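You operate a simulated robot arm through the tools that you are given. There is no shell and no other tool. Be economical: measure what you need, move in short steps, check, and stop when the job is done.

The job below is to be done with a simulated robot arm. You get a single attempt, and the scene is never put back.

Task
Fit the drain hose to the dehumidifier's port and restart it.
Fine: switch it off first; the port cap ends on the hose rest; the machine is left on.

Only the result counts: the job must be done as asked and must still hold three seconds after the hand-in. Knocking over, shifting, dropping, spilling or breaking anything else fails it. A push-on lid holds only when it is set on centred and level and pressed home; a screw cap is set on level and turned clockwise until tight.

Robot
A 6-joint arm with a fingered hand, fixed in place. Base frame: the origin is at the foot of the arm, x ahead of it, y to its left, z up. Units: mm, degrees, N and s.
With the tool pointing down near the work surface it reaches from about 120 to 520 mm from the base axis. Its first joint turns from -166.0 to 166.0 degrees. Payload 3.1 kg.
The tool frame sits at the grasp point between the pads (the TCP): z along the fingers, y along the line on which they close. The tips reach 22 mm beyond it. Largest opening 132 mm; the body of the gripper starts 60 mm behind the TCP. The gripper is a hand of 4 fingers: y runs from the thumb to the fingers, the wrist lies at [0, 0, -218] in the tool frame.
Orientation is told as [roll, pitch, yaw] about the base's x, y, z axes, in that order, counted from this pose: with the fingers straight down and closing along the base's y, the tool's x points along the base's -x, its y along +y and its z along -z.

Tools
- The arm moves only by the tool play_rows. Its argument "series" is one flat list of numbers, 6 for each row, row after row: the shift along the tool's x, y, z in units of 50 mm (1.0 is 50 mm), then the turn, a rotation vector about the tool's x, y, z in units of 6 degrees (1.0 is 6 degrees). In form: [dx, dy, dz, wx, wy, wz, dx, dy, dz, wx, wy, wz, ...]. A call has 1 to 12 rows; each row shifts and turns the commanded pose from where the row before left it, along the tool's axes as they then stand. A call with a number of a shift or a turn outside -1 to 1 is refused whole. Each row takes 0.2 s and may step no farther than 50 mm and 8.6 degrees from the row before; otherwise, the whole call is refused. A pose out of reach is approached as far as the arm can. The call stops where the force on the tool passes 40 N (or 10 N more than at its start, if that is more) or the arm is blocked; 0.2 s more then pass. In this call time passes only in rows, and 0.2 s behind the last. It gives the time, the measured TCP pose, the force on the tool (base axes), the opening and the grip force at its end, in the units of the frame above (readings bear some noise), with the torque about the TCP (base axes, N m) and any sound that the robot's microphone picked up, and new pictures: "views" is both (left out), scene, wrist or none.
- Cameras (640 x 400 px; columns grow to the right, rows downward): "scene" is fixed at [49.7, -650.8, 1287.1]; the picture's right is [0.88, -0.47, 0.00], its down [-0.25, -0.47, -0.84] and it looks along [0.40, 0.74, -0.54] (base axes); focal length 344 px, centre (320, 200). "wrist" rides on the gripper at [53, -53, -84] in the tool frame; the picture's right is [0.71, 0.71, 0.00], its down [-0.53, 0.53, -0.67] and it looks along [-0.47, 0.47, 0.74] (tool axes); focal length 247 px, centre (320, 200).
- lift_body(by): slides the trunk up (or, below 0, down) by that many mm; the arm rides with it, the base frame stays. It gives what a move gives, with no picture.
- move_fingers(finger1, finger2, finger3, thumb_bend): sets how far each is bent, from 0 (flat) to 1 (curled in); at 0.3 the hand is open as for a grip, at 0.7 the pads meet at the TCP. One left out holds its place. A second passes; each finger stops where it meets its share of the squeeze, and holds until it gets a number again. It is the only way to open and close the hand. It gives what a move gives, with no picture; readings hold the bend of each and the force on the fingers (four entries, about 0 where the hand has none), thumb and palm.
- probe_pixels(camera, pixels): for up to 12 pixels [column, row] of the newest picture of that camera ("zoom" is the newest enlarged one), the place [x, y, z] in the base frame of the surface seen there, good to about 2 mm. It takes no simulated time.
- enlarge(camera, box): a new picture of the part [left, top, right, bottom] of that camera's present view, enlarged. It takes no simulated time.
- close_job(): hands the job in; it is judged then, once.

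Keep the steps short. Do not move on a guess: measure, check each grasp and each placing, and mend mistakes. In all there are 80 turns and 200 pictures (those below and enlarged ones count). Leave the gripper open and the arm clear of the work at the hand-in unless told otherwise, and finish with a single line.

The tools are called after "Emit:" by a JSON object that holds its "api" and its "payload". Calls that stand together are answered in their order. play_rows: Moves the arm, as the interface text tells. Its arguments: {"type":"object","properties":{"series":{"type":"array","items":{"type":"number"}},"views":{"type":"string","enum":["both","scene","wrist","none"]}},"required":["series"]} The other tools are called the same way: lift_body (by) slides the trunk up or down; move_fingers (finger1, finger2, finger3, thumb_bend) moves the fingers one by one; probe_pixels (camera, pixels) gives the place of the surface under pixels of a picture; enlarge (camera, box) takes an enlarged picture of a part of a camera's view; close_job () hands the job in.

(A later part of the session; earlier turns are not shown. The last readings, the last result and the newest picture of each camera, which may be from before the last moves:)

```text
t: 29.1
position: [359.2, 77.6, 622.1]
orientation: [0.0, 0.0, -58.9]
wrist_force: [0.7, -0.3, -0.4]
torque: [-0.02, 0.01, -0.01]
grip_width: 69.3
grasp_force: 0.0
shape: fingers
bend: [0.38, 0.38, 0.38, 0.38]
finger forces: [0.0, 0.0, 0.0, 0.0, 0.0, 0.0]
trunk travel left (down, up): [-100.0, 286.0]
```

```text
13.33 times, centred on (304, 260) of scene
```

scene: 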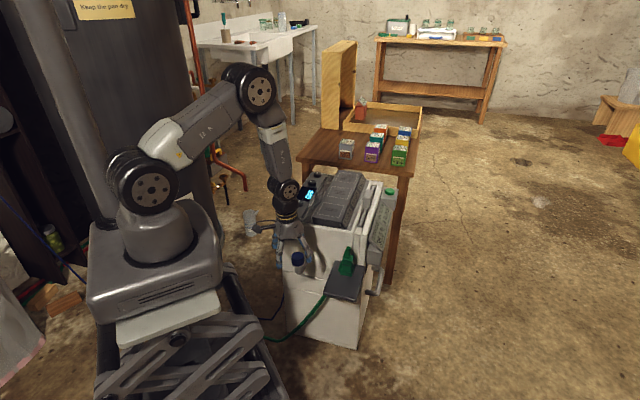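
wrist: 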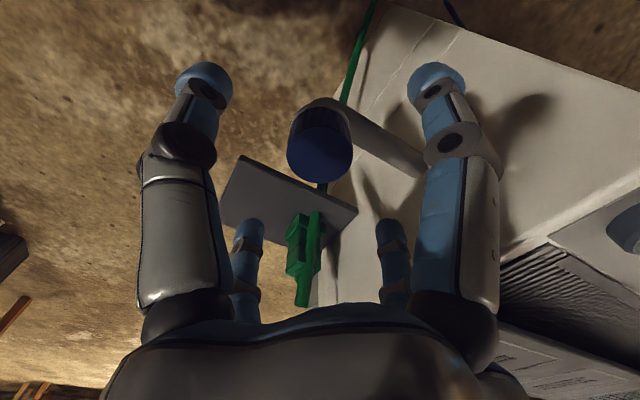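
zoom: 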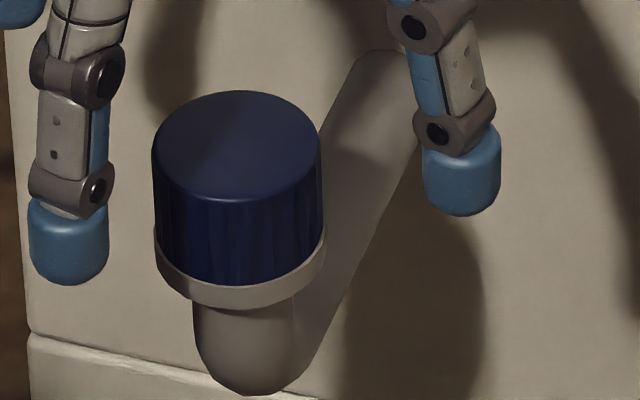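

The cap is unscrewed by about 165° and sits about 1.5 mm lower than before, so it may already be free. I'll regrip and try a gentle lift.

Emit:
{"api": "play_rows", "payload": {"series": [0, 0, 0.4, 0, 0, 0, 0, 0, 0.36, 0, 0, 0], "views": "none"}}

Emit:
{"api": "move_fingers", "payload": {"finger1": 0.7, "finger2": 0.7, "finger3": 0.7, "thumb_bend": 0.65}}

Emit:
{"api": "play_rows", "payload": {"series": [0, 0, -0.04, 0, 0, 0, 0, 0, -0.04, 0, 0, 0], "views": "scene"}}

Emit:
{"api": "enlarge", "payload": {"camera": "scene", "box": [280, 245, 328, 275]}}

```text
t: 29.7
position: [359.3, 76.7, 584.9]
orientation: [0.1, -0.1, -58.9]
wrist_force: [0.6, -0.3, -0.6]
torque: [0.02, -0.04, 0.0]
grip_width: 69.1
grasp_force: 0.1
shape: fingers
bend: [0.38, 0.38, 0.38, 0.38]
finger forces: [0.1, 0.1, 0.1, 0.0, 0.1, 0.0]
trunk travel left (down, up): [-100.0, 286.0]
```

```text
t: 30.7
position: [359.5, 78.6, 582.4]
orientation: [0.1, -0.1, -58.9]
wrist_force: [0.2, 1.0, 0.2]
torque: [-0.04, -0.01, 0.0]
grip_width: 17.1
grasp_force: 14.0
shape: fingers
bend: [0.61, 0.6, 0.6, 0.61]
finger forces: [7.0, 7.4, 7.4, 0.0, 5.9, 0.0]
trunk travel left (down, up): [-100.0, 286.0]
```

```text
t: 31.3
position: [359.0, 77.5, 586.2]
orientation: [-0.1, -0.2, -59.0]
wrist_force: [0.2, 0.1, 0.3]
torque: [-0.02, 0.0, -0.01]
grip_width: 17.3
grasp_force: 14.1
shape: fingers
bend: [0.61, 0.6, 0.6, 0.61]
finger forces: [7.0, 7.3, 7.3, 0.0, 6.0, 0.0]
trunk travel left (down, up): [-100.0, 286.0]
```

scene: 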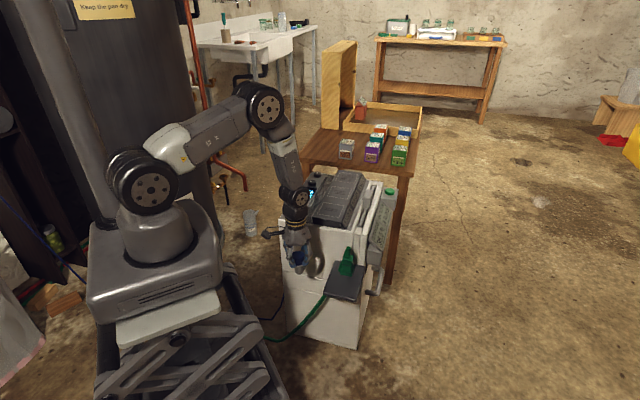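

```text
13.33 times, centred on (304, 260) of scene
```

zoom: 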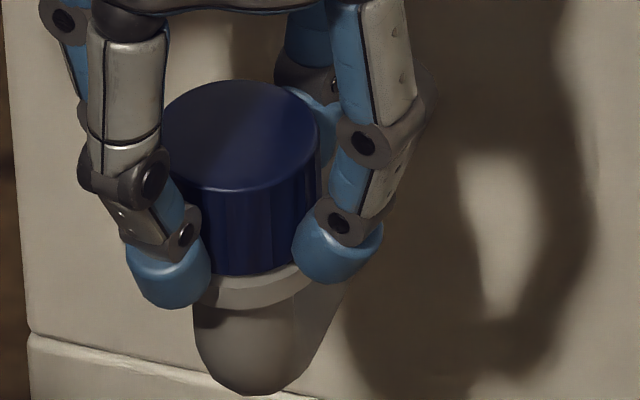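

The cap rises with no resistance, so it's free. I'll lift it straight up about 75 mm and check.

Emit:
{"api": "play_rows", "payload": {"series": [0, 0, -0.3, 0, 0, 0, 0, 0, -0.4, 0, 0, 0, 0, 0, -0.4, 0, 0, 0, 0, 0, -0.4, 0, 0, 0], "views": "both"}}

Emit:
{"api": "enlarge", "payload": {"camera": "scene", "box": [260, 215, 340, 275]}}

Emit:
{"api": "probe_pixels", "payload": {"camera": "zoom", "pixels": [[305, 300], [305, 280], [320, 320], [305, 345], [275, 330], [335, 330]]}}

```text
t: 32.3
position: [359.7, 79.5, 661.9]
orientation: [0.2, -0.1, -58.9]
wrist_force: [0.1, -1.0, 0.0]
torque: [0.02, -0.01, 0.0]
grip_width: 17.0
grasp_force: 13.7
shape: fingers
bend: [0.61, 0.6, 0.6, 0.61]
finger forces: [7.0, 7.4, 7.4, 0.1, 5.9, 0.1]
trunk travel left (down, up): [-100.0, 286.0]
```

scene: 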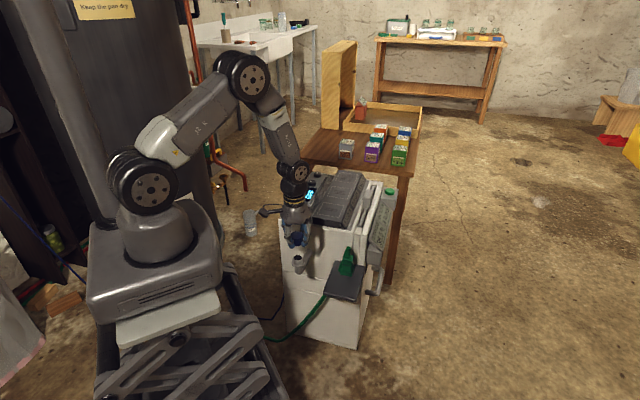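
wrist: 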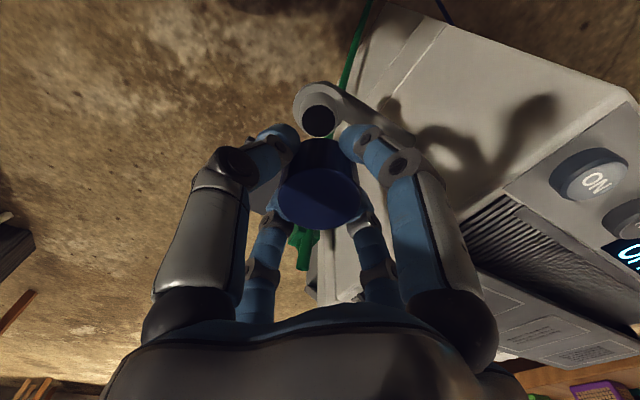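

```text
6.67 times, centred on (300, 245) of scene
```

zoom: 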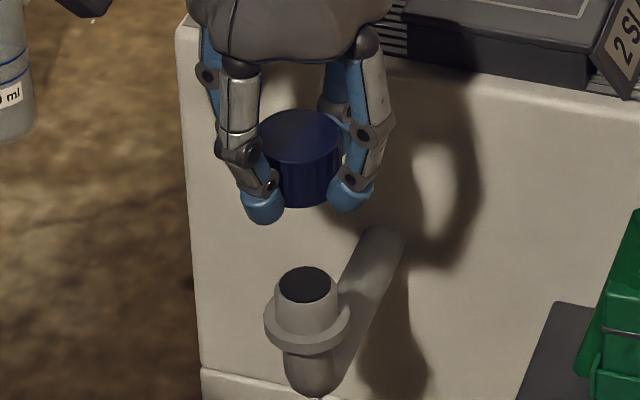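

```text
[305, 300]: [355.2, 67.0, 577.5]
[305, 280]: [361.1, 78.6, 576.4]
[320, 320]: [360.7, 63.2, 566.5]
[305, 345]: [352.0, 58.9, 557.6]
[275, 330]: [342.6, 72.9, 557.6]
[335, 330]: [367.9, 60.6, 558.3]
```

The cap is off and held level. The open neck is centred at about (360, 77), with its top at z 577.5 and its collar at z 560. I'll turn to yaw 0 and carry the cap over the front right part of the rest.

Emit:
{"api": "play_rows", "payload": {"series": [0, 0, 0, 0, 0, -1, 0, 0, 0, 0, 0, -1, 0, 0, 0, 0, 0, -1, 0, 0, 0, 0, 0, -1, 0, 0, 0, 0, 0, -1, 0, 0, 0, 0, 0, -1, 0, 0, 0, 0, 0, -1, 0, 0, 0, 0, 0, -1, 0, 0, 0, 0, 0, -1, 0, 0, 0, 0, 0, -0.83], "views": "none"}}

Emit:
{"api": "play_rows", "payload": {"series": [-0.525, -0.63, 0, 0, 0, 0, -0.525, -0.63, 0, 0, 0, 0, -0.525, -0.63, 0, 0, 0, 0, -0.525, -0.63, 0, 0, 0, 0], "views": "both"}}

```text
t: 34.5
position: [360.4, 76.6, 660.8]
orientation: [0.0, -0.1, 0.3]
wrist_force: [0.1, 0.7, 0.3]
torque: [-0.02, -0.01, -0.04]
grip_width: 17.0
grasp_force: 13.0
shape: fingers
bend: [0.61, 0.6, 0.6, 0.61]
finger forces: [6.9, 7.4, 7.4, 0.0, 6.0, 0.1]
trunk travel left (down, up): [-100.0, 286.0]
```

```text
t: 35.5
position: [464.0, -50.3, 660.2]
orientation: [0.0, -0.1, 0.2]
wrist_force: [0.5, 0.4, 0.3]
torque: [0.01, 0.0, 0.02]
grip_width: 16.9
grasp_force: 13.6
shape: fingers
bend: [0.61, 0.6, 0.6, 0.61]
finger forces: [6.9, 7.4, 7.4, 0.0, 6.0, 0.1]
trunk travel left (down, up): [-100.0, 286.0]
```

scene: 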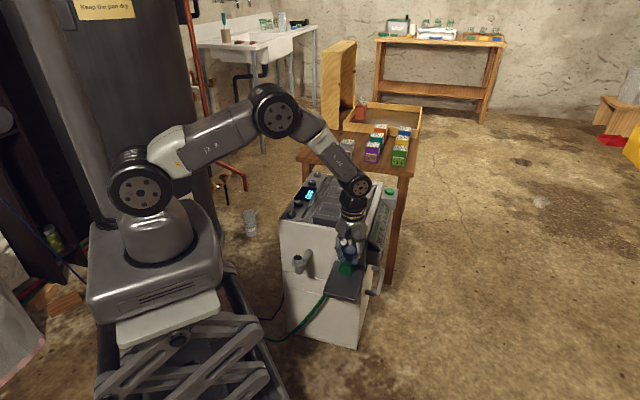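
wrist: 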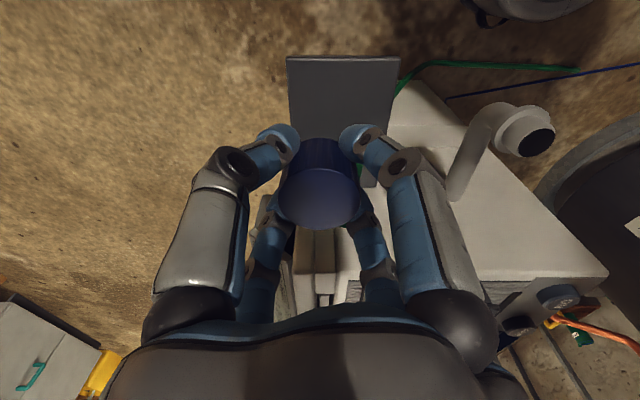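

I'm over the rest at (464, -50). I'll shift 3 mm further onto the plate and go down to just above it.

Emit:
{"api": "play_rows", "payload": {"series": [-0.07, 0.07, 0.5, 0, 0, 0, 0, 0, 0.8, 0, 0, 0, 0, 0, 0.8, 0, 0, 0, 0, 0, 0.4, 0, 0, 0], "views": "both"}}

Emit:
{"api": "enlarge", "payload": {"camera": "scene", "box": [310, 235, 390, 305]}}

```text
t: 36.5
position: [468.4, -44.7, 536.1]
orientation: [0.0, -0.1, 0.1]
wrist_force: [1.4, 0.3, 0.3]
torque: [0.01, 0.03, 0.01]
grip_width: 17.1
grasp_force: 14.6
shape: fingers
bend: [0.61, 0.6, 0.6, 0.61]
finger forces: [6.7, 7.4, 7.5, 0.0, 6.0, 0.0]
trunk travel left (down, up): [-100.0, 286.0]
```

scene: 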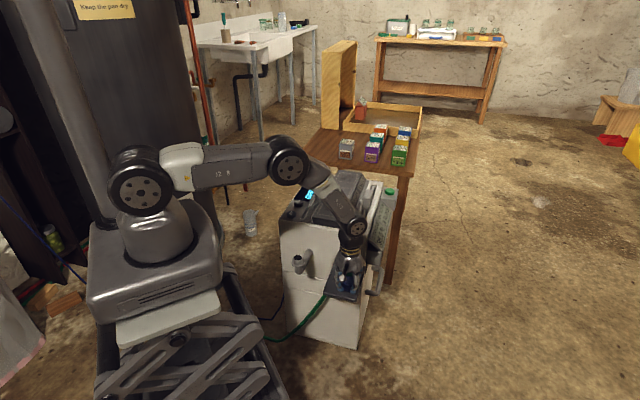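
wrist: 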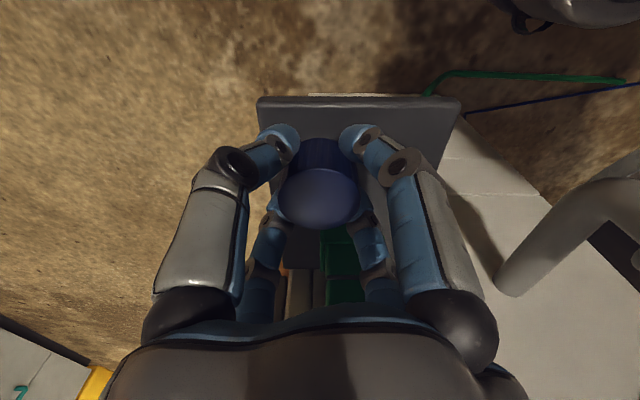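

```text
5.71 times, centred on (350, 270) of scene
```

zoom: 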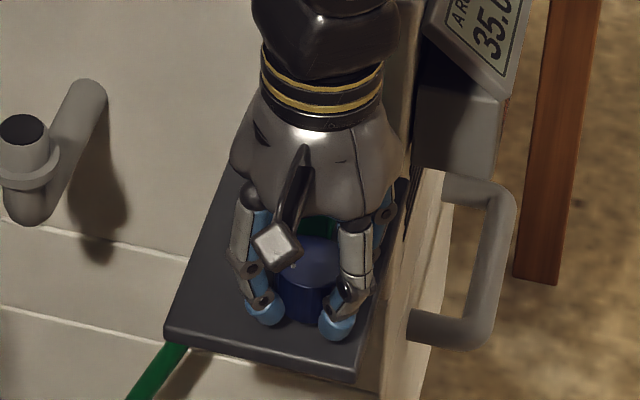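

Clear of the fitting, with the cap about 15 mm above the plate. I'll lower it gently until it touches.

Emit:
{"api": "play_rows", "payload": {"series": [0, 0, 0.1, 0, 0, 0, 0, 0, 0.06, 0, 0, 0, 0, 0, 0.04, 0, 0, 0, 0, 0, 0.03, 0, 0, 0, 0, 0, 0.02, 0, 0, 0, 0, 0, 0.02, 0, 0, 0], "views": "scene"}}

Emit:
{"api": "enlarge", "payload": {"camera": "scene", "box": [325, 255, 381, 295]}}

```text
t: 37.9
position: [468.7, -44.6, 524.2]
orientation: [-0.1, -0.4, 0.1]
wrist_force: [-5.3, -0.7, 31.0]
torque: [0.3, 0.35, 0.05]
grip_width: 17.0
grasp_force: 31.3
shape: fingers
bend: [0.6, 0.6, 0.6, 0.61]
finger forces: [19.9, 22.2, 12.8, 0.0, 6.4, 0.0]
trunk travel left (down, up): [-100.0, 286.0]
```

scene: 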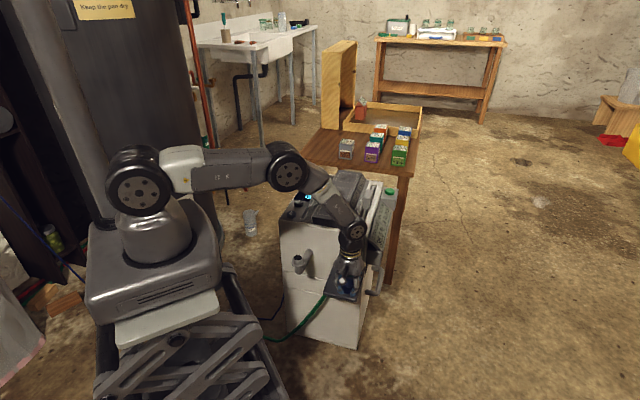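

```text
10.00 times, centred on (353, 275) of scene
```

zoom: 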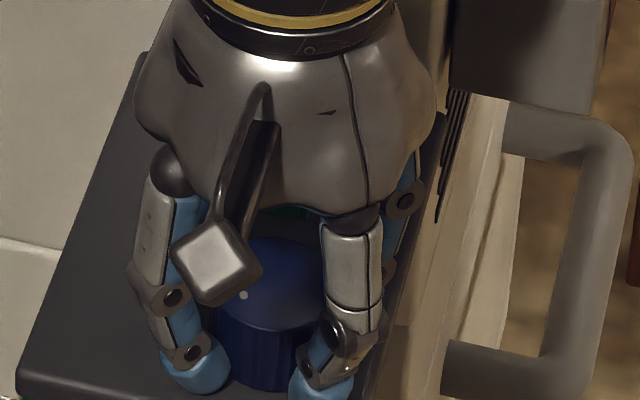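

Contact at TCP z 524 with about 31 N. I'll ease up 1.5 mm, then open slightly.

Emit:
{"api": "play_rows", "payload": {"series": [0, 0, -0.03, 0, 0, 0], "views": "none"}}

Emit:
{"api": "move_fingers", "payload": {"finger1": 0.57, "finger2": 0.57, "finger3": 0.57, "thumb_bend": 0.57}}

```text
t: 38.3
position: [468.9, -44.6, 524.9]
orientation: [0.1, -0.4, 0.1]
wrist_force: [-0.6, 0.1, 23.2]
torque: [0.21, 0.12, -0.02]
grip_width: 17.3
grasp_force: 26.4
shape: fingers
bend: [0.61, 0.6, 0.6, 0.61]
finger forces: [14.7, 18.9, 12.8, 0.0, 6.4, 0.0]
trunk travel left (down, up): [-100.0, 286.0]
```

```text
t: 39.3
position: [468.3, -44.3, 524.1]
orientation: [-0.1, -0.3, 0.0]
wrist_force: [2.7, -0.5, 20.1]
torque: [-0.04, -0.13, -0.01]
grip_width: 19.8
grasp_force: 11.6
shape: fingers
bend: [0.59, 0.58, 0.58, 0.58]
finger forces: [4.8, 6.5, 6.0, 0.0, 5.9, 0.0]
trunk travel left (down, up): [-100.0, 286.0]
```

The fingertips seem to be bearing on the plate. I'll rise 2.5 mm and open further.

Emit:
{"api": "play_rows", "payload": {"series": [0, 0, -0.05, 0, 0, 0], "views": "none"}}

Emit:
{"api": "move_fingers", "payload": {"finger1": 0.5, "finger2": 0.5, "finger3": 0.5, "thumb_bend": 0.5}}

Emit:
{"api": "enlarge", "payload": {"camera": "wrist", "box": [160, 60, 480, 260]}}

Emit:
{"api": "enlarge", "payload": {"camera": "scene", "box": [325, 255, 381, 295]}}

```text
t: 39.7
position: [466.4, -43.9, 524.7]
orientation: [0.0, 0.1, 0.1]
wrist_force: [-0.7, -0.1, 6.9]
torque: [-0.02, -0.03, -0.05]
grip_width: 23.6
grasp_force: 2.7
shape: fingers
bend: [0.57, 0.57, 0.57, 0.57]
finger forces: [1.3, 1.5, 1.8, 0.0, 1.4, 0.0]
trunk travel left (down, up): [-100.0, 286.0]
```

```text
t: 40.7
position: [467.6, -45.4, 525.8]
orientation: [0.0, -0.1, 0.0]
wrist_force: [0.3, 0.5, 2.2]
torque: [0.0, 0.06, 0.05]
grip_width: 39.3
grasp_force: 1.6
shape: fingers
bend: [0.51, 0.51, 0.5, 0.5]
finger forces: [1.4, 0.7, 0.0, 0.0, 0.0, 0.1]
trunk travel left (down, up): [-100.0, 286.0]
```

```text
2.00 times, centred on (320, 160) of wrist
```

zoom: 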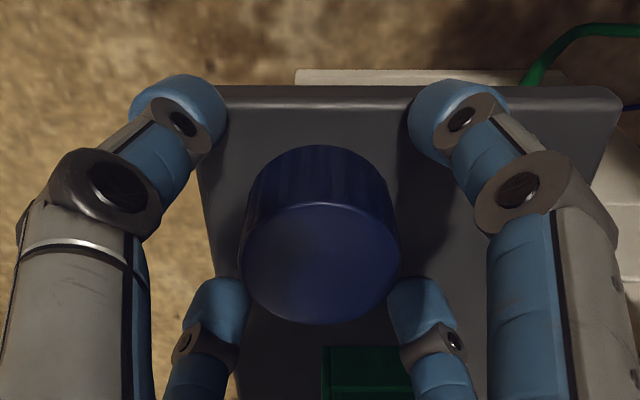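

```text
10.00 times, centred on (353, 275) of scene
```

zoom: 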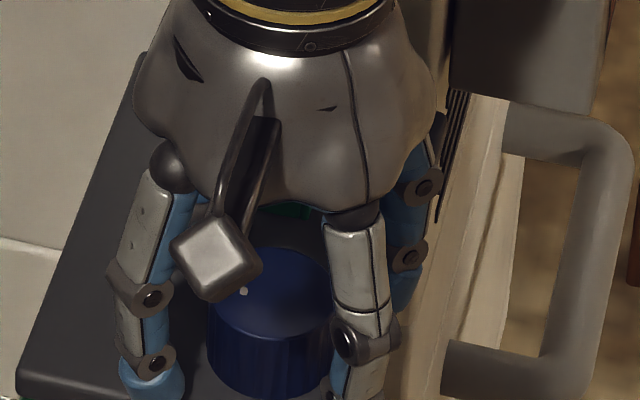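

The cap stands free on the plate. I'll rise straight up and check it.

Emit:
{"api": "play_rows", "payload": {"series": [0, 0, -0.3, 0, 0, 0, 0, 0, -0.8, 0, 0, 0, 0, 0, -0.9, 0, 0, 0, 0, 0, -0.9, 0, 0, 0], "views": "both"}}

Emit:
{"api": "enlarge", "payload": {"camera": "wrist", "box": [240, 60, 400, 220]}}

Emit:
{"api": "enlarge", "payload": {"camera": "scene", "box": [320, 240, 384, 300]}}

```text
t: 41.7
position: [467.9, -44.9, 673.7]
orientation: [0.0, -0.1, 0.1]
wrist_force: [-0.4, -0.3, 0.1]
torque: [0.0, -0.01, -0.02]
grip_width: 40.3
grasp_force: 0.1
shape: fingers
bend: [0.5, 0.5, 0.5, 0.5]
finger forces: [0.0, 0.0, 0.1, 0.0, 0.0, 0.1]
trunk travel left (down, up): [-100.0, 286.0]
```

scene: 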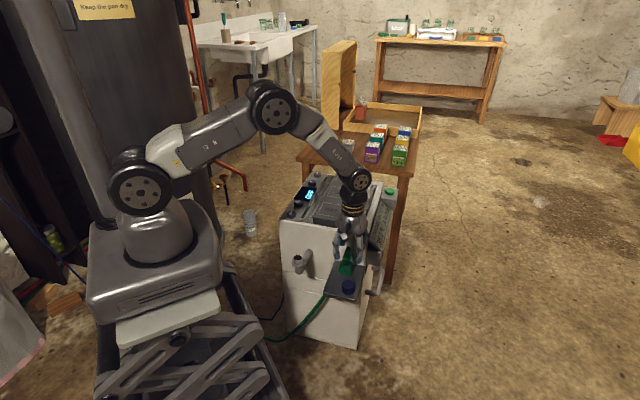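
wrist: 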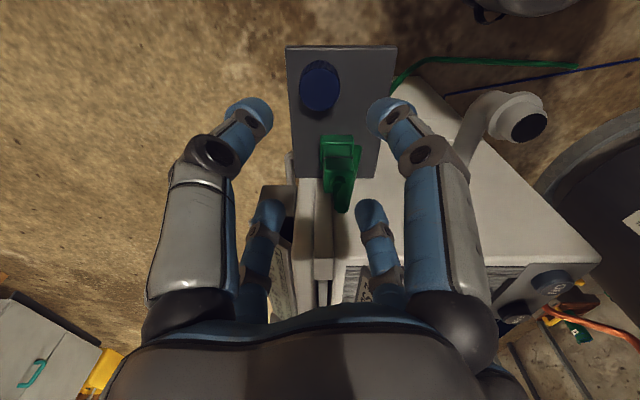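

```text
2.50 times, centred on (320, 140) of wrist
```

zoom: 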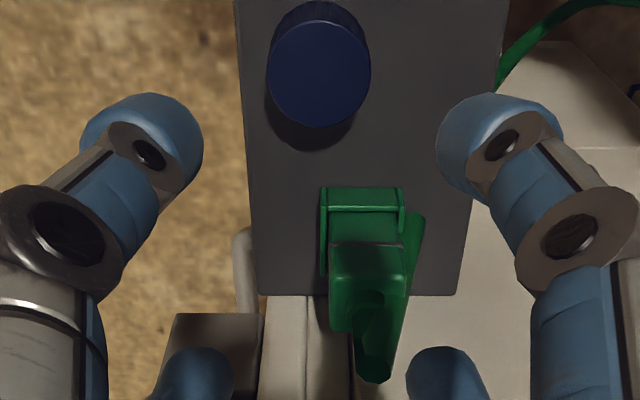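

```text
6.67 times, centred on (352, 270) of scene
```

zoom: 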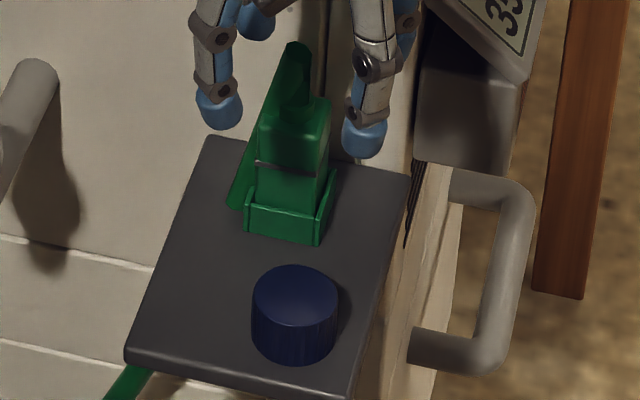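

The cap is safely on the rest. Next I'll measure the fitting closely from this angle.

Emit:
{"api": "enlarge", "payload": {"camera": "wrist", "box": [308, 125, 372, 215]}}

Emit:
{"api": "enlarge", "payload": {"camera": "wrist", "box": [304, 130, 384, 180]}}

Emit:
{"api": "probe_pixels", "payload": {"camera": "zoom", "pixels": [[190, 60], [190, 100], [250, 160], [220, 200], [300, 200], [220, 290], [310, 290], [210, 250], [325, 250], [140, 120], [345, 120], [400, 200]]}}

```text
4.44 times, centred on (340, 170) of wrist
```

zoom: 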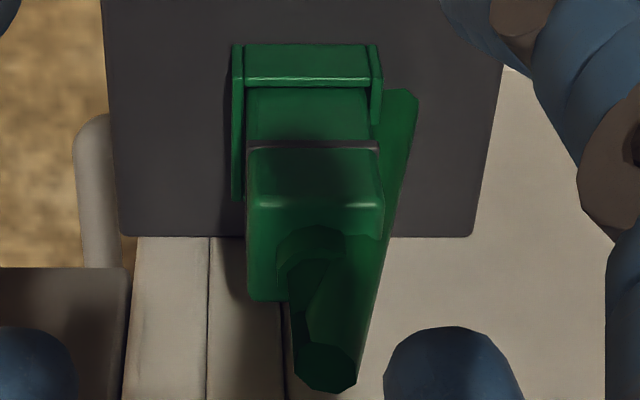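

```text
8.00 times, centred on (344, 155) of wrist
```

zoom: 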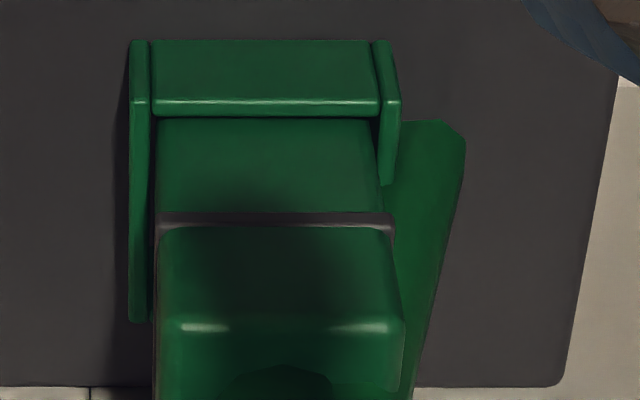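

```text
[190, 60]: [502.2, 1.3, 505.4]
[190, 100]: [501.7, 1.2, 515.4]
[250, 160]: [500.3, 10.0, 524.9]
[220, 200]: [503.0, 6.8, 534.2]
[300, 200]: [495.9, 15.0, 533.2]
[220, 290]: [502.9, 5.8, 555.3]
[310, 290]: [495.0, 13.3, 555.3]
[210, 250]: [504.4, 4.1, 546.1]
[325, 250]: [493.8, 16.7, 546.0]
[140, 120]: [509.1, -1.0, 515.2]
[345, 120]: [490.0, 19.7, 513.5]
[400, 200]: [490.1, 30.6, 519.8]
```

The front face is at u≈360 and the width about 34 mm (v -361 to -327). I'll probe the top to get its depth, and the hose.

Emit:
{"api": "probe_pixels", "payload": {"camera": "wrist", "pixels": [[326, 190], [326, 180], [326, 173], [351, 173], [345, 178], [337, 178], [340, 205], [345, 195], [352, 170], [356, 160], [340, 190], [358, 150]]}}

```text
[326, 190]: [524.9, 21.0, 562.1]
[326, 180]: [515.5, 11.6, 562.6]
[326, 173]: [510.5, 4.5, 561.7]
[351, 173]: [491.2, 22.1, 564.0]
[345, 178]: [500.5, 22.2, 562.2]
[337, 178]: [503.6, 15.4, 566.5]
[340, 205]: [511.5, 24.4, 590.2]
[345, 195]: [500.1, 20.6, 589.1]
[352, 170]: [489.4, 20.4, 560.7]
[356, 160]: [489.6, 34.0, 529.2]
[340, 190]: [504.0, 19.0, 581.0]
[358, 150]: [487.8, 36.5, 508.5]
```

Box top is z 562, depth about 30, centre (508, 21.6). The machine face is 28 mm behind it, so I'll come in tilted 15° with the palm leaning away from the machine. I'll yaw to 45°, tilt, then move to the stand-off point along that slanted axis.

Emit:
{"api": "play_rows", "payload": {"series": [0, 0, 0, 0, 0, -1, 0, 0, 0, 0, 0, -1, 0, 0, 0, 0, 0, -1, 0, 0, 0, 0, 0, -1, 0, 0, 0, 0, 0, -1, 0, 0, 0, 0, 0, -1, 0, 0, 0, 0, 0, -1, 0, 0, 0, 0, 0, -0.5, 0, 0, 0, 0, -0.83, 0, 0, 0, 0, 0, -0.83, 0, 0, 0, 0, 0, -0.84, 0], "views": "none"}}

Emit:
{"api": "move_fingers", "payload": {"finger1": 0.57, "finger2": 0.5, "finger3": 0.45, "thumb_bend": 0.5}}

Emit:
{"api": "play_rows", "payload": {"series": [-0.403, 0.187, 0.409, 0, 0, 0, -0.403, 0.187, 0.409, 0, 0, 0], "views": "both"}}

Emit:
{"api": "enlarge", "payload": {"camera": "scene", "box": [310, 215, 390, 275]}}

```text
t: 44.1
position: [469.3, -43.6, 672.2]
orientation: [-0.2, -14.9, 44.9]
wrist_force: [-0.6, -0.3, 0.7]
torque: [-0.03, 0.01, -0.01]
grip_width: 40.3
grasp_force: 0.1
shape: fingers
bend: [0.5, 0.5, 0.5, 0.5]
finger forces: [0.0, 0.0, 0.1, 0.1, 0.1, 0.0]
trunk travel left (down, up): [-100.0, 286.0]
```

```text
t: 45.1
position: [468.1, -42.6, 670.6]
orientation: [0.0, -14.9, 45.1]
wrist_force: [0.3, -0.3, 0.2]
torque: [0.03, 0.01, 0.01]
grip_width: 34.0
grasp_force: 0.1
shape: fingers
bend: [0.56, 0.5, 0.45, 0.5]
finger forces: [0.0, 0.1, 0.0, 0.1, 0.0, 0.0]
trunk travel left (down, up): [-100.0, 286.0]
```

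```text
t: 45.7
position: [490.0, 3.8, 642.9]
orientation: [-0.2, -15.0, 45.1]
wrist_force: [0.2, 0.4, -0.4]
torque: [-0.01, 0.02, 0.02]
grip_width: 34.0
grasp_force: 0.1
shape: fingers
bend: [0.56, 0.5, 0.45, 0.5]
finger forces: [0.0, 0.0, 0.0, 0.0, 0.0, 0.0]
trunk travel left (down, up): [-100.0, 286.0]
```

scene: 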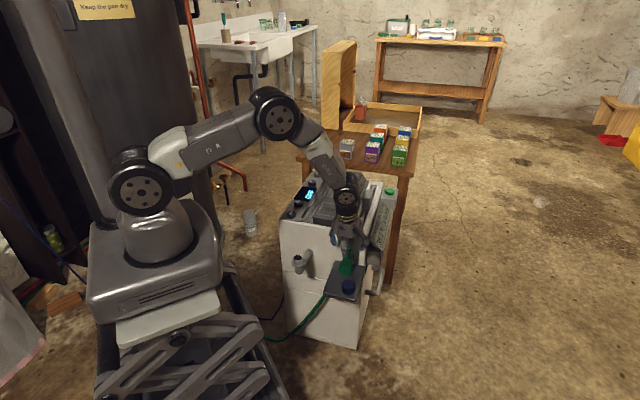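
wrist: 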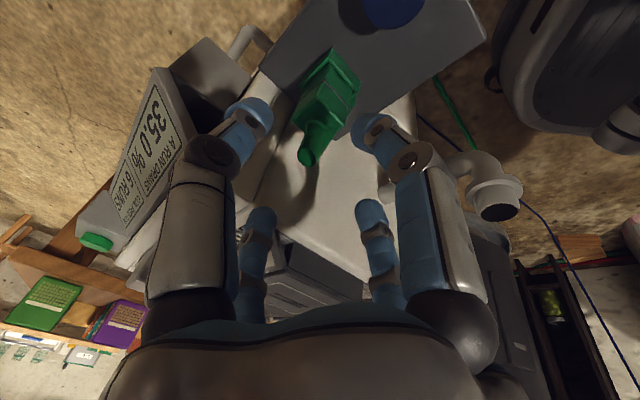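

```text
6.67 times, centred on (350, 245) of scene
```

zoom: 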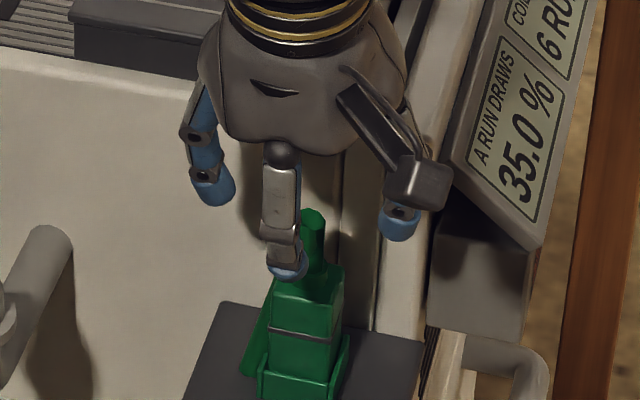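

The near right finger in the wrist view (machine front) is the more bent one, so finger1 is the front finger and finger3 the back. I'll swap their bends: back tucked in, front wider.

Emit:
{"api": "move_fingers", "payload": {"finger1": 0.48, "finger2": 0.5, "finger3": 0.57, "thumb_bend": 0.5}}

Emit:
{"api": "play_rows", "payload": {"series": [0, 0, 0.4, 0, 0, 0, 0, 0, 0.4, 0, 0, 0, 0, 0, 0.4, 0, 0, 0], "views": "both"}}

Emit:
{"api": "enlarge", "payload": {"camera": "scene", "box": [310, 220, 390, 280]}}

Emit:
{"api": "enlarge", "payload": {"camera": "wrist", "box": [200, 60, 440, 260]}}

```text
t: 46.7
position: [489.5, 3.5, 642.5]
orientation: [-0.1, -15.0, 45.0]
wrist_force: [0.6, 0.5, -0.6]
torque: [0.0, 0.02, 0.02]
grip_width: 42.8
grasp_force: 0.1
shape: fingers
bend: [0.48, 0.5, 0.56, 0.5]
finger forces: [0.1, 0.1, 0.1, 0.1, 0.0, 0.0]
trunk travel left (down, up): [-100.0, 286.0]
```

```text
t: 47.5
position: [501.6, 16.1, 585.4]
orientation: [0.0, -15.0, 45.2]
wrist_force: [-0.5, 0.8, 0.6]
torque: [0.04, 0.01, -0.04]
grip_width: 42.9
grasp_force: 0.0
shape: fingers
bend: [0.48, 0.5, 0.56, 0.5]
finger forces: [0.0, 0.0, 0.0, 0.1, 0.0, 0.1]
trunk travel left (down, up): [-100.0, 286.0]
```

scene: 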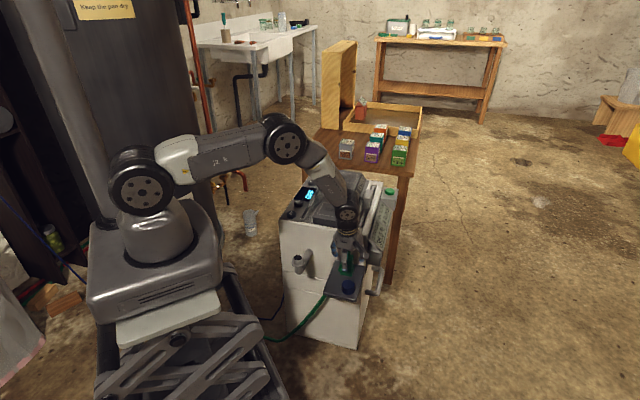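
wrist: 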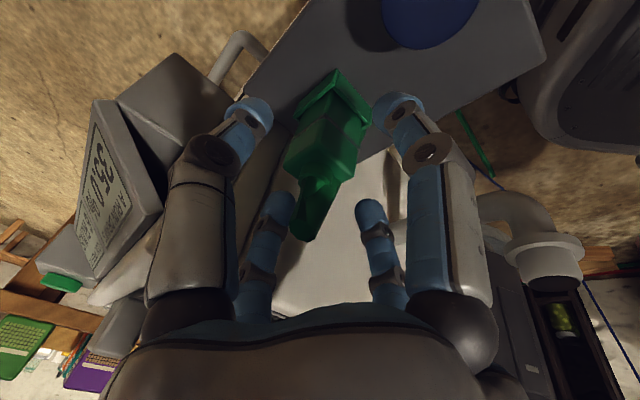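

```text
6.67 times, centred on (350, 250) of scene
```

zoom: 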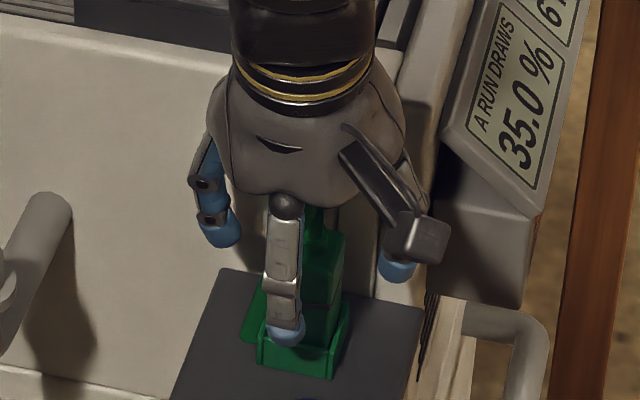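

```text
2.00 times, centred on (320, 160) of wrist
```

zoom: 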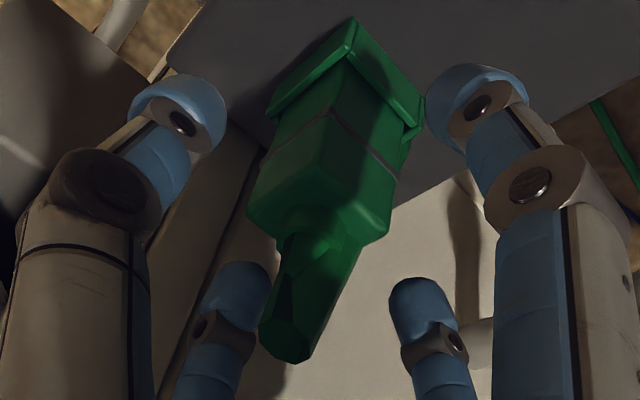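

Good clearance on all sides: the box sits between the fingers and the back finger is off the machine. I'll do the last 38 mm along the slanted axis.

Emit:
{"api": "play_rows", "payload": {"series": [0, 0, 0.25, 0, 0, 0, 0, 0, 0.25, 0, 0, 0, 0, 0, 0.24, 0, 0, 0], "views": "both"}}

Emit:
{"api": "enlarge", "payload": {"camera": "scene", "box": [310, 220, 390, 280]}}

Emit:
{"api": "enlarge", "payload": {"camera": "wrist", "box": [200, 60, 440, 260]}}

```text
t: 48.3
position: [507.9, 21.1, 548.8]
orientation: [-0.2, -15.1, 45.1]
wrist_force: [1.0, 0.5, 0.6]
torque: [0.02, -0.02, 0.0]
grip_width: 43.1
grasp_force: 0.0
shape: fingers
bend: [0.48, 0.5, 0.56, 0.5]
finger forces: [0.1, 0.0, 0.0, 0.1, 0.0, 0.0]
trunk travel left (down, up): [-100.0, 286.0]
```

scene: 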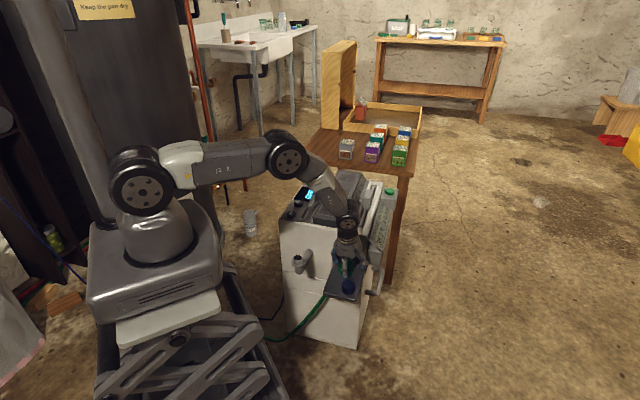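
wrist: 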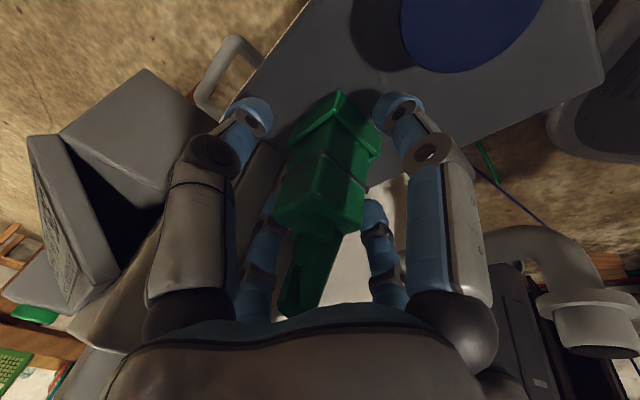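

```text
6.67 times, centred on (350, 250) of scene
```

zoom: 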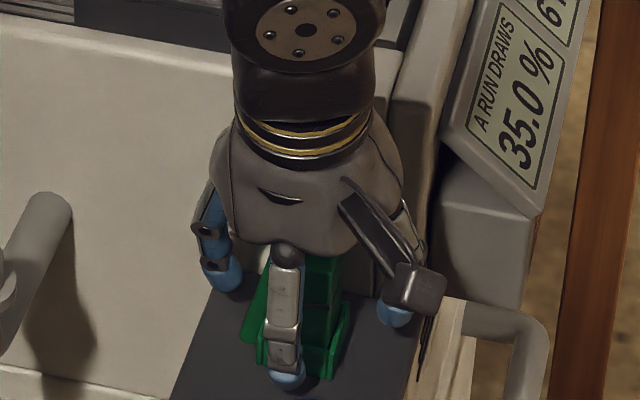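

```text
2.00 times, centred on (320, 160) of wrist
```

zoom: 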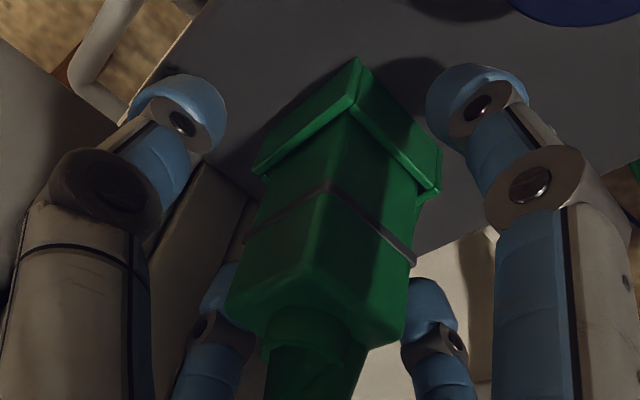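

No contact and no force. I'll close the left and right fingers (finger2 and thumb) on the box sides.

Emit:
{"api": "move_fingers", "payload": {"finger2": 0.65, "thumb_bend": 0.65}}

Emit:
{"api": "enlarge", "payload": {"camera": "wrist", "box": [200, 60, 440, 260]}}

Emit:
{"api": "enlarge", "payload": {"camera": "scene", "box": [310, 220, 390, 280]}}

```text
t: 49.3
position: [506.7, 21.3, 550.5]
orientation: [-0.2, -15.0, 45.1]
wrist_force: [-0.2, 0.5, 0.3]
torque: [0.0, 0.01, -0.01]
grip_width: 31.8
grasp_force: 2.8
shape: fingers
bend: [0.48, 0.61, 0.56, 0.63]
finger forces: [0.0, 2.9, 0.0, 0.0, 3.0, 0.1]
trunk travel left (down, up): [-100.0, 286.0]
```

```text
2.00 times, centred on (320, 160) of wrist
```

zoom: 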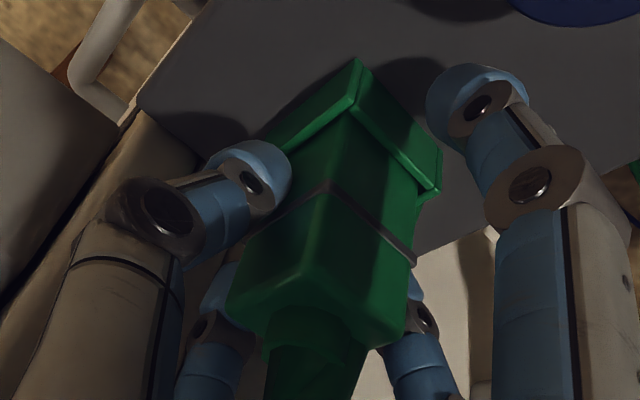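

```text
6.67 times, centred on (350, 250) of scene
```

zoom: 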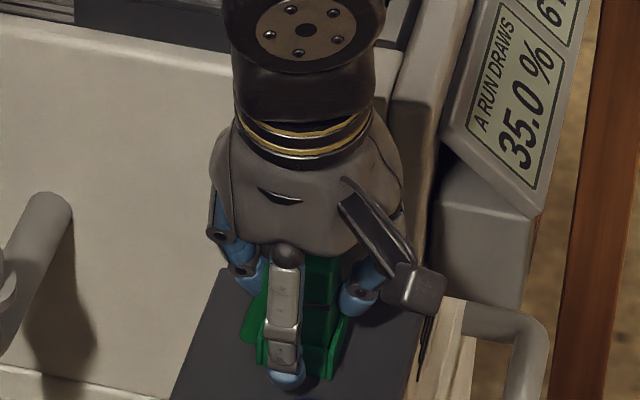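

Both sides contact the box with equal force, about 3 N each, and the hose doesn't get in the way. I'll firm the grip, then lift straight up a little as a test.

Emit:
{"api": "move_fingers", "payload": {"finger2": 0.9, "thumb_bend": 0.71}}

Emit:
{"api": "play_rows", "payload": {"series": [-0.052, 0, -0.193, 0, 0, 0, -0.052, 0, -0.193, 0, 0, 0], "views": "both"}}

Emit:
{"api": "enlarge", "payload": {"camera": "wrist", "box": [200, 60, 440, 260]}}

Emit:
{"api": "enlarge", "payload": {"camera": "scene", "box": [310, 220, 390, 280]}}

```text
t: 50.3
position: [507.7, 22.1, 548.8]
orientation: [-0.1, -15.2, 45.1]
wrist_force: [-0.2, 0.0, 1.1]
torque: [-0.03, -0.01, -0.01]
grip_width: 30.6
grasp_force: 8.4
shape: fingers
bend: [0.48, 0.61, 0.56, 0.65]
finger forces: [0.0, 8.2, 0.1, 0.0, 8.4, 0.0]
trunk travel left (down, up): [-100.0, 286.0]
```

```text
t: 50.9
position: [507.5, 21.7, 570.5]
orientation: [-0.2, -15.0, 45.1]
wrist_force: [0.2, 1.2, -0.4]
torque: [-0.02, 0.01, -0.01]
grip_width: 30.7
grasp_force: 8.5
shape: fingers
bend: [0.48, 0.61, 0.56, 0.65]
finger forces: [0.0, 8.3, 0.0, 0.1, 8.2, 0.0]
trunk travel left (down, up): [-100.0, 286.0]
```

scene: 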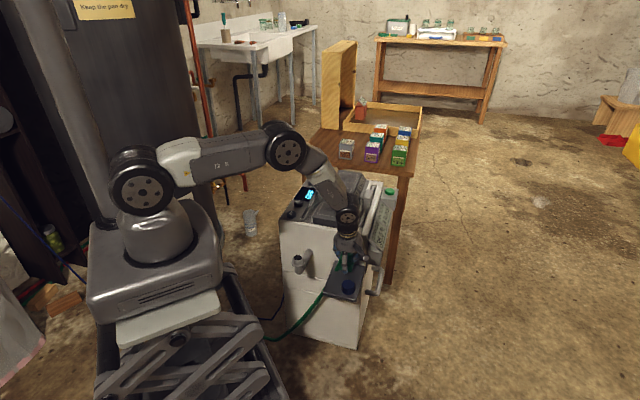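
wrist: 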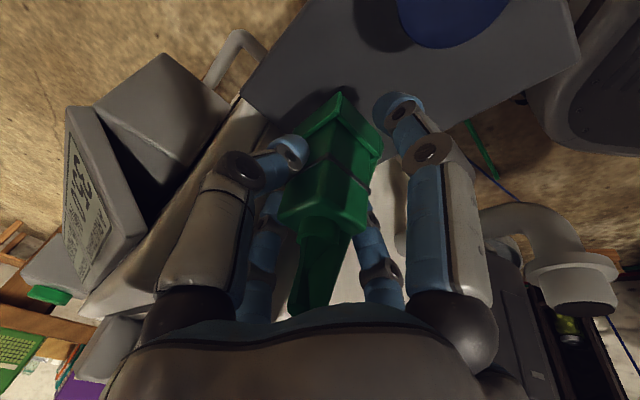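

```text
2.00 times, centred on (320, 160) of wrist
```

zoom: 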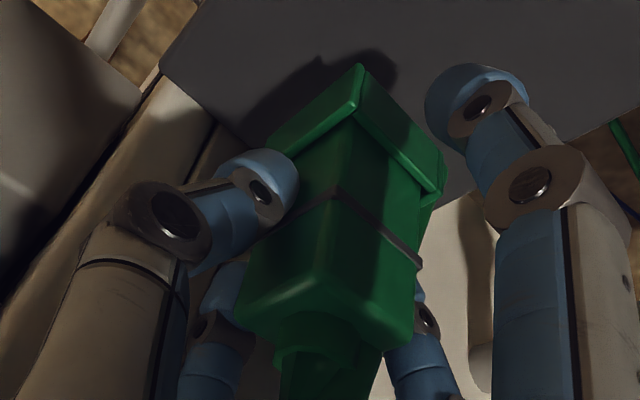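

```text
6.67 times, centred on (350, 250) of scene
```

zoom: 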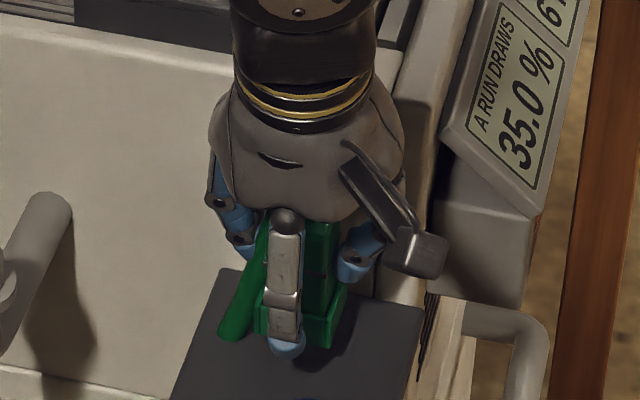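

The fitting, skirt included, lifted out cleanly and stayed upright, with its bottom about 52 mm below the TCP. I'll raise it to TCP z≈650 and then carry it over the port.

Emit:
{"api": "play_rows", "payload": {"series": [-0.2, 0, -0.75, 0, 0, 0, -0.2, 0, -0.75, 0, 0, 0, 0.316, 0.7175, -0.085, 0, 0, 0, 0.316, 0.7175, -0.085, 0, 0, 0, 0.316, 0.7175, -0.085, 0, 0, 0, 0.316, 0.7175, -0.085, 0, 0, 0], "views": "both"}}

Emit:
{"api": "enlarge", "payload": {"camera": "scene", "box": [260, 215, 340, 275]}}

Emit:
{"api": "enlarge", "payload": {"camera": "wrist", "box": [200, 60, 440, 260]}}

```text
t: 52.3
position: [402.9, 96.1, 671.0]
orientation: [-0.2, -14.2, 45.0]
wrist_force: [1.1, -0.1, -1.5]
torque: [0.01, 0.02, 0.02]
grip_width: 30.8
grasp_force: 8.4
shape: fingers
bend: [0.48, 0.61, 0.56, 0.65]
finger forces: [0.0, 8.2, 0.1, 0.1, 8.2, 0.0]
out of reach, approached as far as the arm can: row 4, 5, 6
trunk travel left (down, up): [-100.0, 286.0]
```

scene: 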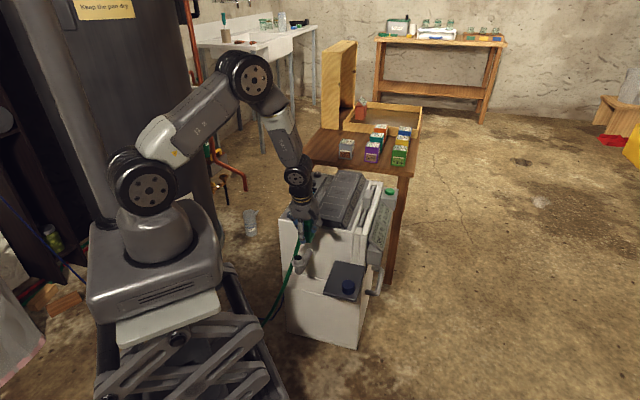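
wrist: 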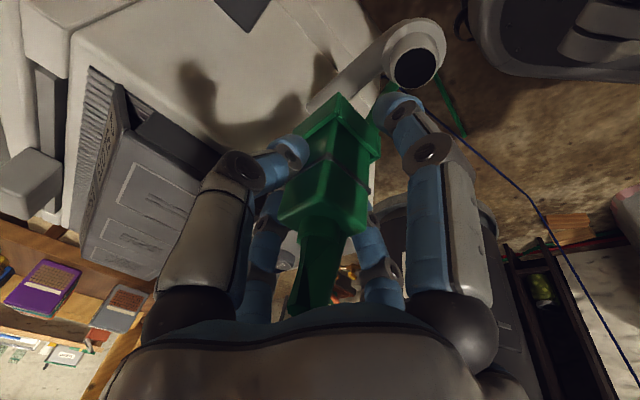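

```text
6.67 times, centred on (300, 245) of scene
```

zoom: 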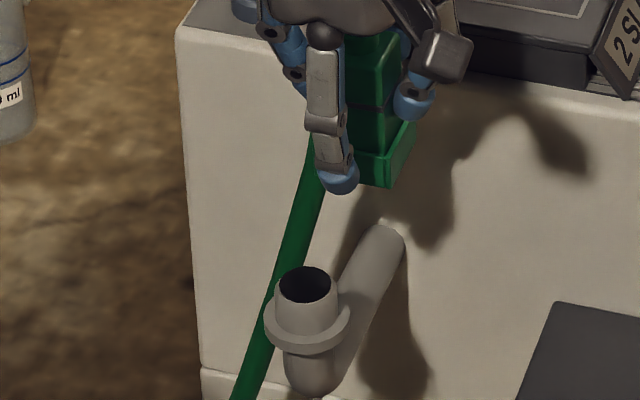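

```text
2.00 times, centred on (320, 160) of wrist
```

zoom: 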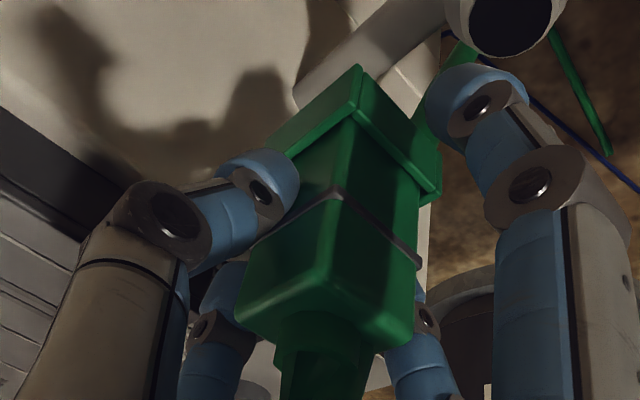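

That pose runs into the arm's fold limit: the arm is too folded at this trunk height with the hand tilted. The grip is sound. I'll raise the trunk 70 mm so the arm reaches down more, then lower the hand.

Emit:
{"api": "lift_body", "payload": {"by": 70}}

Emit:
{"api": "play_rows", "payload": {"series": [0.1, 0, 0.38, 0, 0, 0], "views": "scene"}}

```text
t: 53.4
position: [403.3, 95.3, 742.4]
orientation: [0.0, -14.1, 44.9]
wrist_force: [0.2, -0.4, 0.0]
torque: [0.0, 0.02, -0.02]
grip_width: 30.8
grasp_force: 8.0
shape: fingers
bend: [0.48, 0.61, 0.56, 0.65]
finger forces: [0.0, 8.2, 0.1, 0.0, 8.1, 0.1]
trunk travel left (down, up): [-170.0, 216.0]
```

```text
t: 53.8
position: [408.3, 97.5, 725.4]
orientation: [0.0, -13.6, 45.0]
wrist_force: [0.3, -1.2, -1.9]
torque: [0.0, 0.02, -0.01]
grip_width: 30.6
grasp_force: 8.4
shape: fingers
bend: [0.48, 0.61, 0.56, 0.65]
finger forces: [0.0, 8.1, 0.0, 0.0, 8.3, 0.1]
out of reach, approached as far as the arm can: row 1
trunk travel left (down, up): [-170.0, 216.0]
```

scene: 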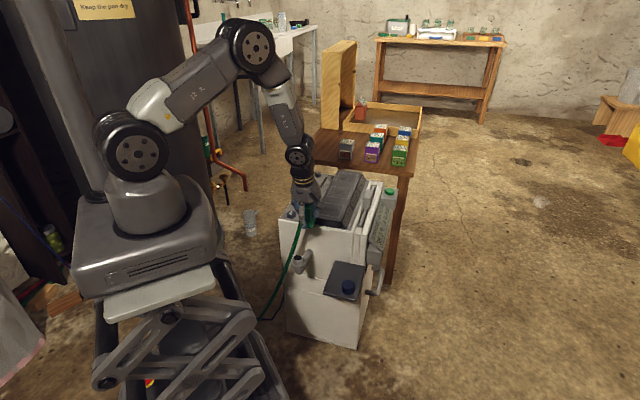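

Lowering the hand now makes it worse, so the limit is in the wrist: the forearm gets too steep. I need the trunk lower instead, so I'll raise the hand and lower the trunk in turn.

Emit:
{"api": "play_rows", "payload": {"series": [-0.19, 0, -0.7, 0, 0, 0, -0.19, 0, -0.7, 0, 0, 0], "views": "none"}}

Emit:
{"api": "lift_body", "payload": {"by": -110}}

Emit:
{"api": "play_rows", "payload": {"series": [-0.1, 0, -0.4, 0, 0, 0, -0.19, 0, -0.7, 0, 0, 0], "views": "scene"}}

```text
t: 54.4
position: [407.2, 99.9, 798.5]
orientation: [0.0, -14.1, 45.1]
wrist_force: [0.4, 0.1, -0.7]
torque: [0.0, 0.02, 0.03]
grip_width: 30.7
grasp_force: 8.3
shape: fingers
bend: [0.48, 0.61, 0.56, 0.65]
finger forces: [0.0, 8.2, 0.1, 0.1, 8.1, 0.0]
trunk travel left (down, up): [-170.0, 216.0]
```

```text
t: 55.8
position: [408.1, 100.3, 686.5]
orientation: [-0.1, -14.3, 45.0]
wrist_force: [0.4, 0.1, 0.0]
torque: [0.0, -0.01, 0.0]
grip_width: 30.5
grasp_force: 7.7
shape: fingers
bend: [0.48, 0.61, 0.56, 0.65]
finger forces: [0.0, 8.2, 0.0, 0.0, 8.2, 0.0]
trunk travel left (down, up): [-60.0, 326.0]
```

```text
t: 56.4
position: [409.8, 101.4, 744.1]
orientation: [0.0, -14.2, 45.0]
wrist_force: [1.1, -0.1, -0.3]
torque: [0.0, -0.02, 0.01]
grip_width: 30.9
grasp_force: 8.6
shape: fingers
bend: [0.48, 0.61, 0.56, 0.65]
finger forces: [0.1, 8.1, 0.1, 0.0, 8.1, 0.0]
trunk travel left (down, up): [-60.0, 326.0]
```

scene: 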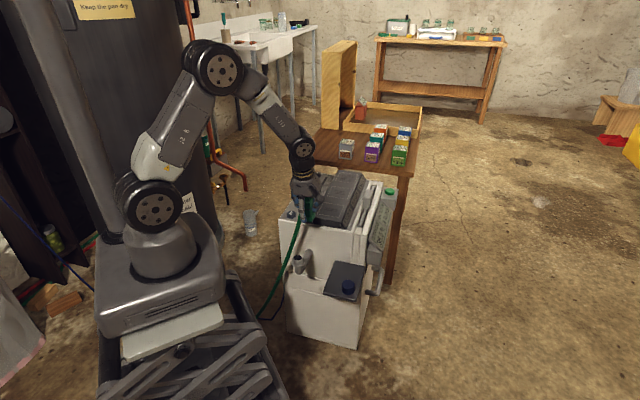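

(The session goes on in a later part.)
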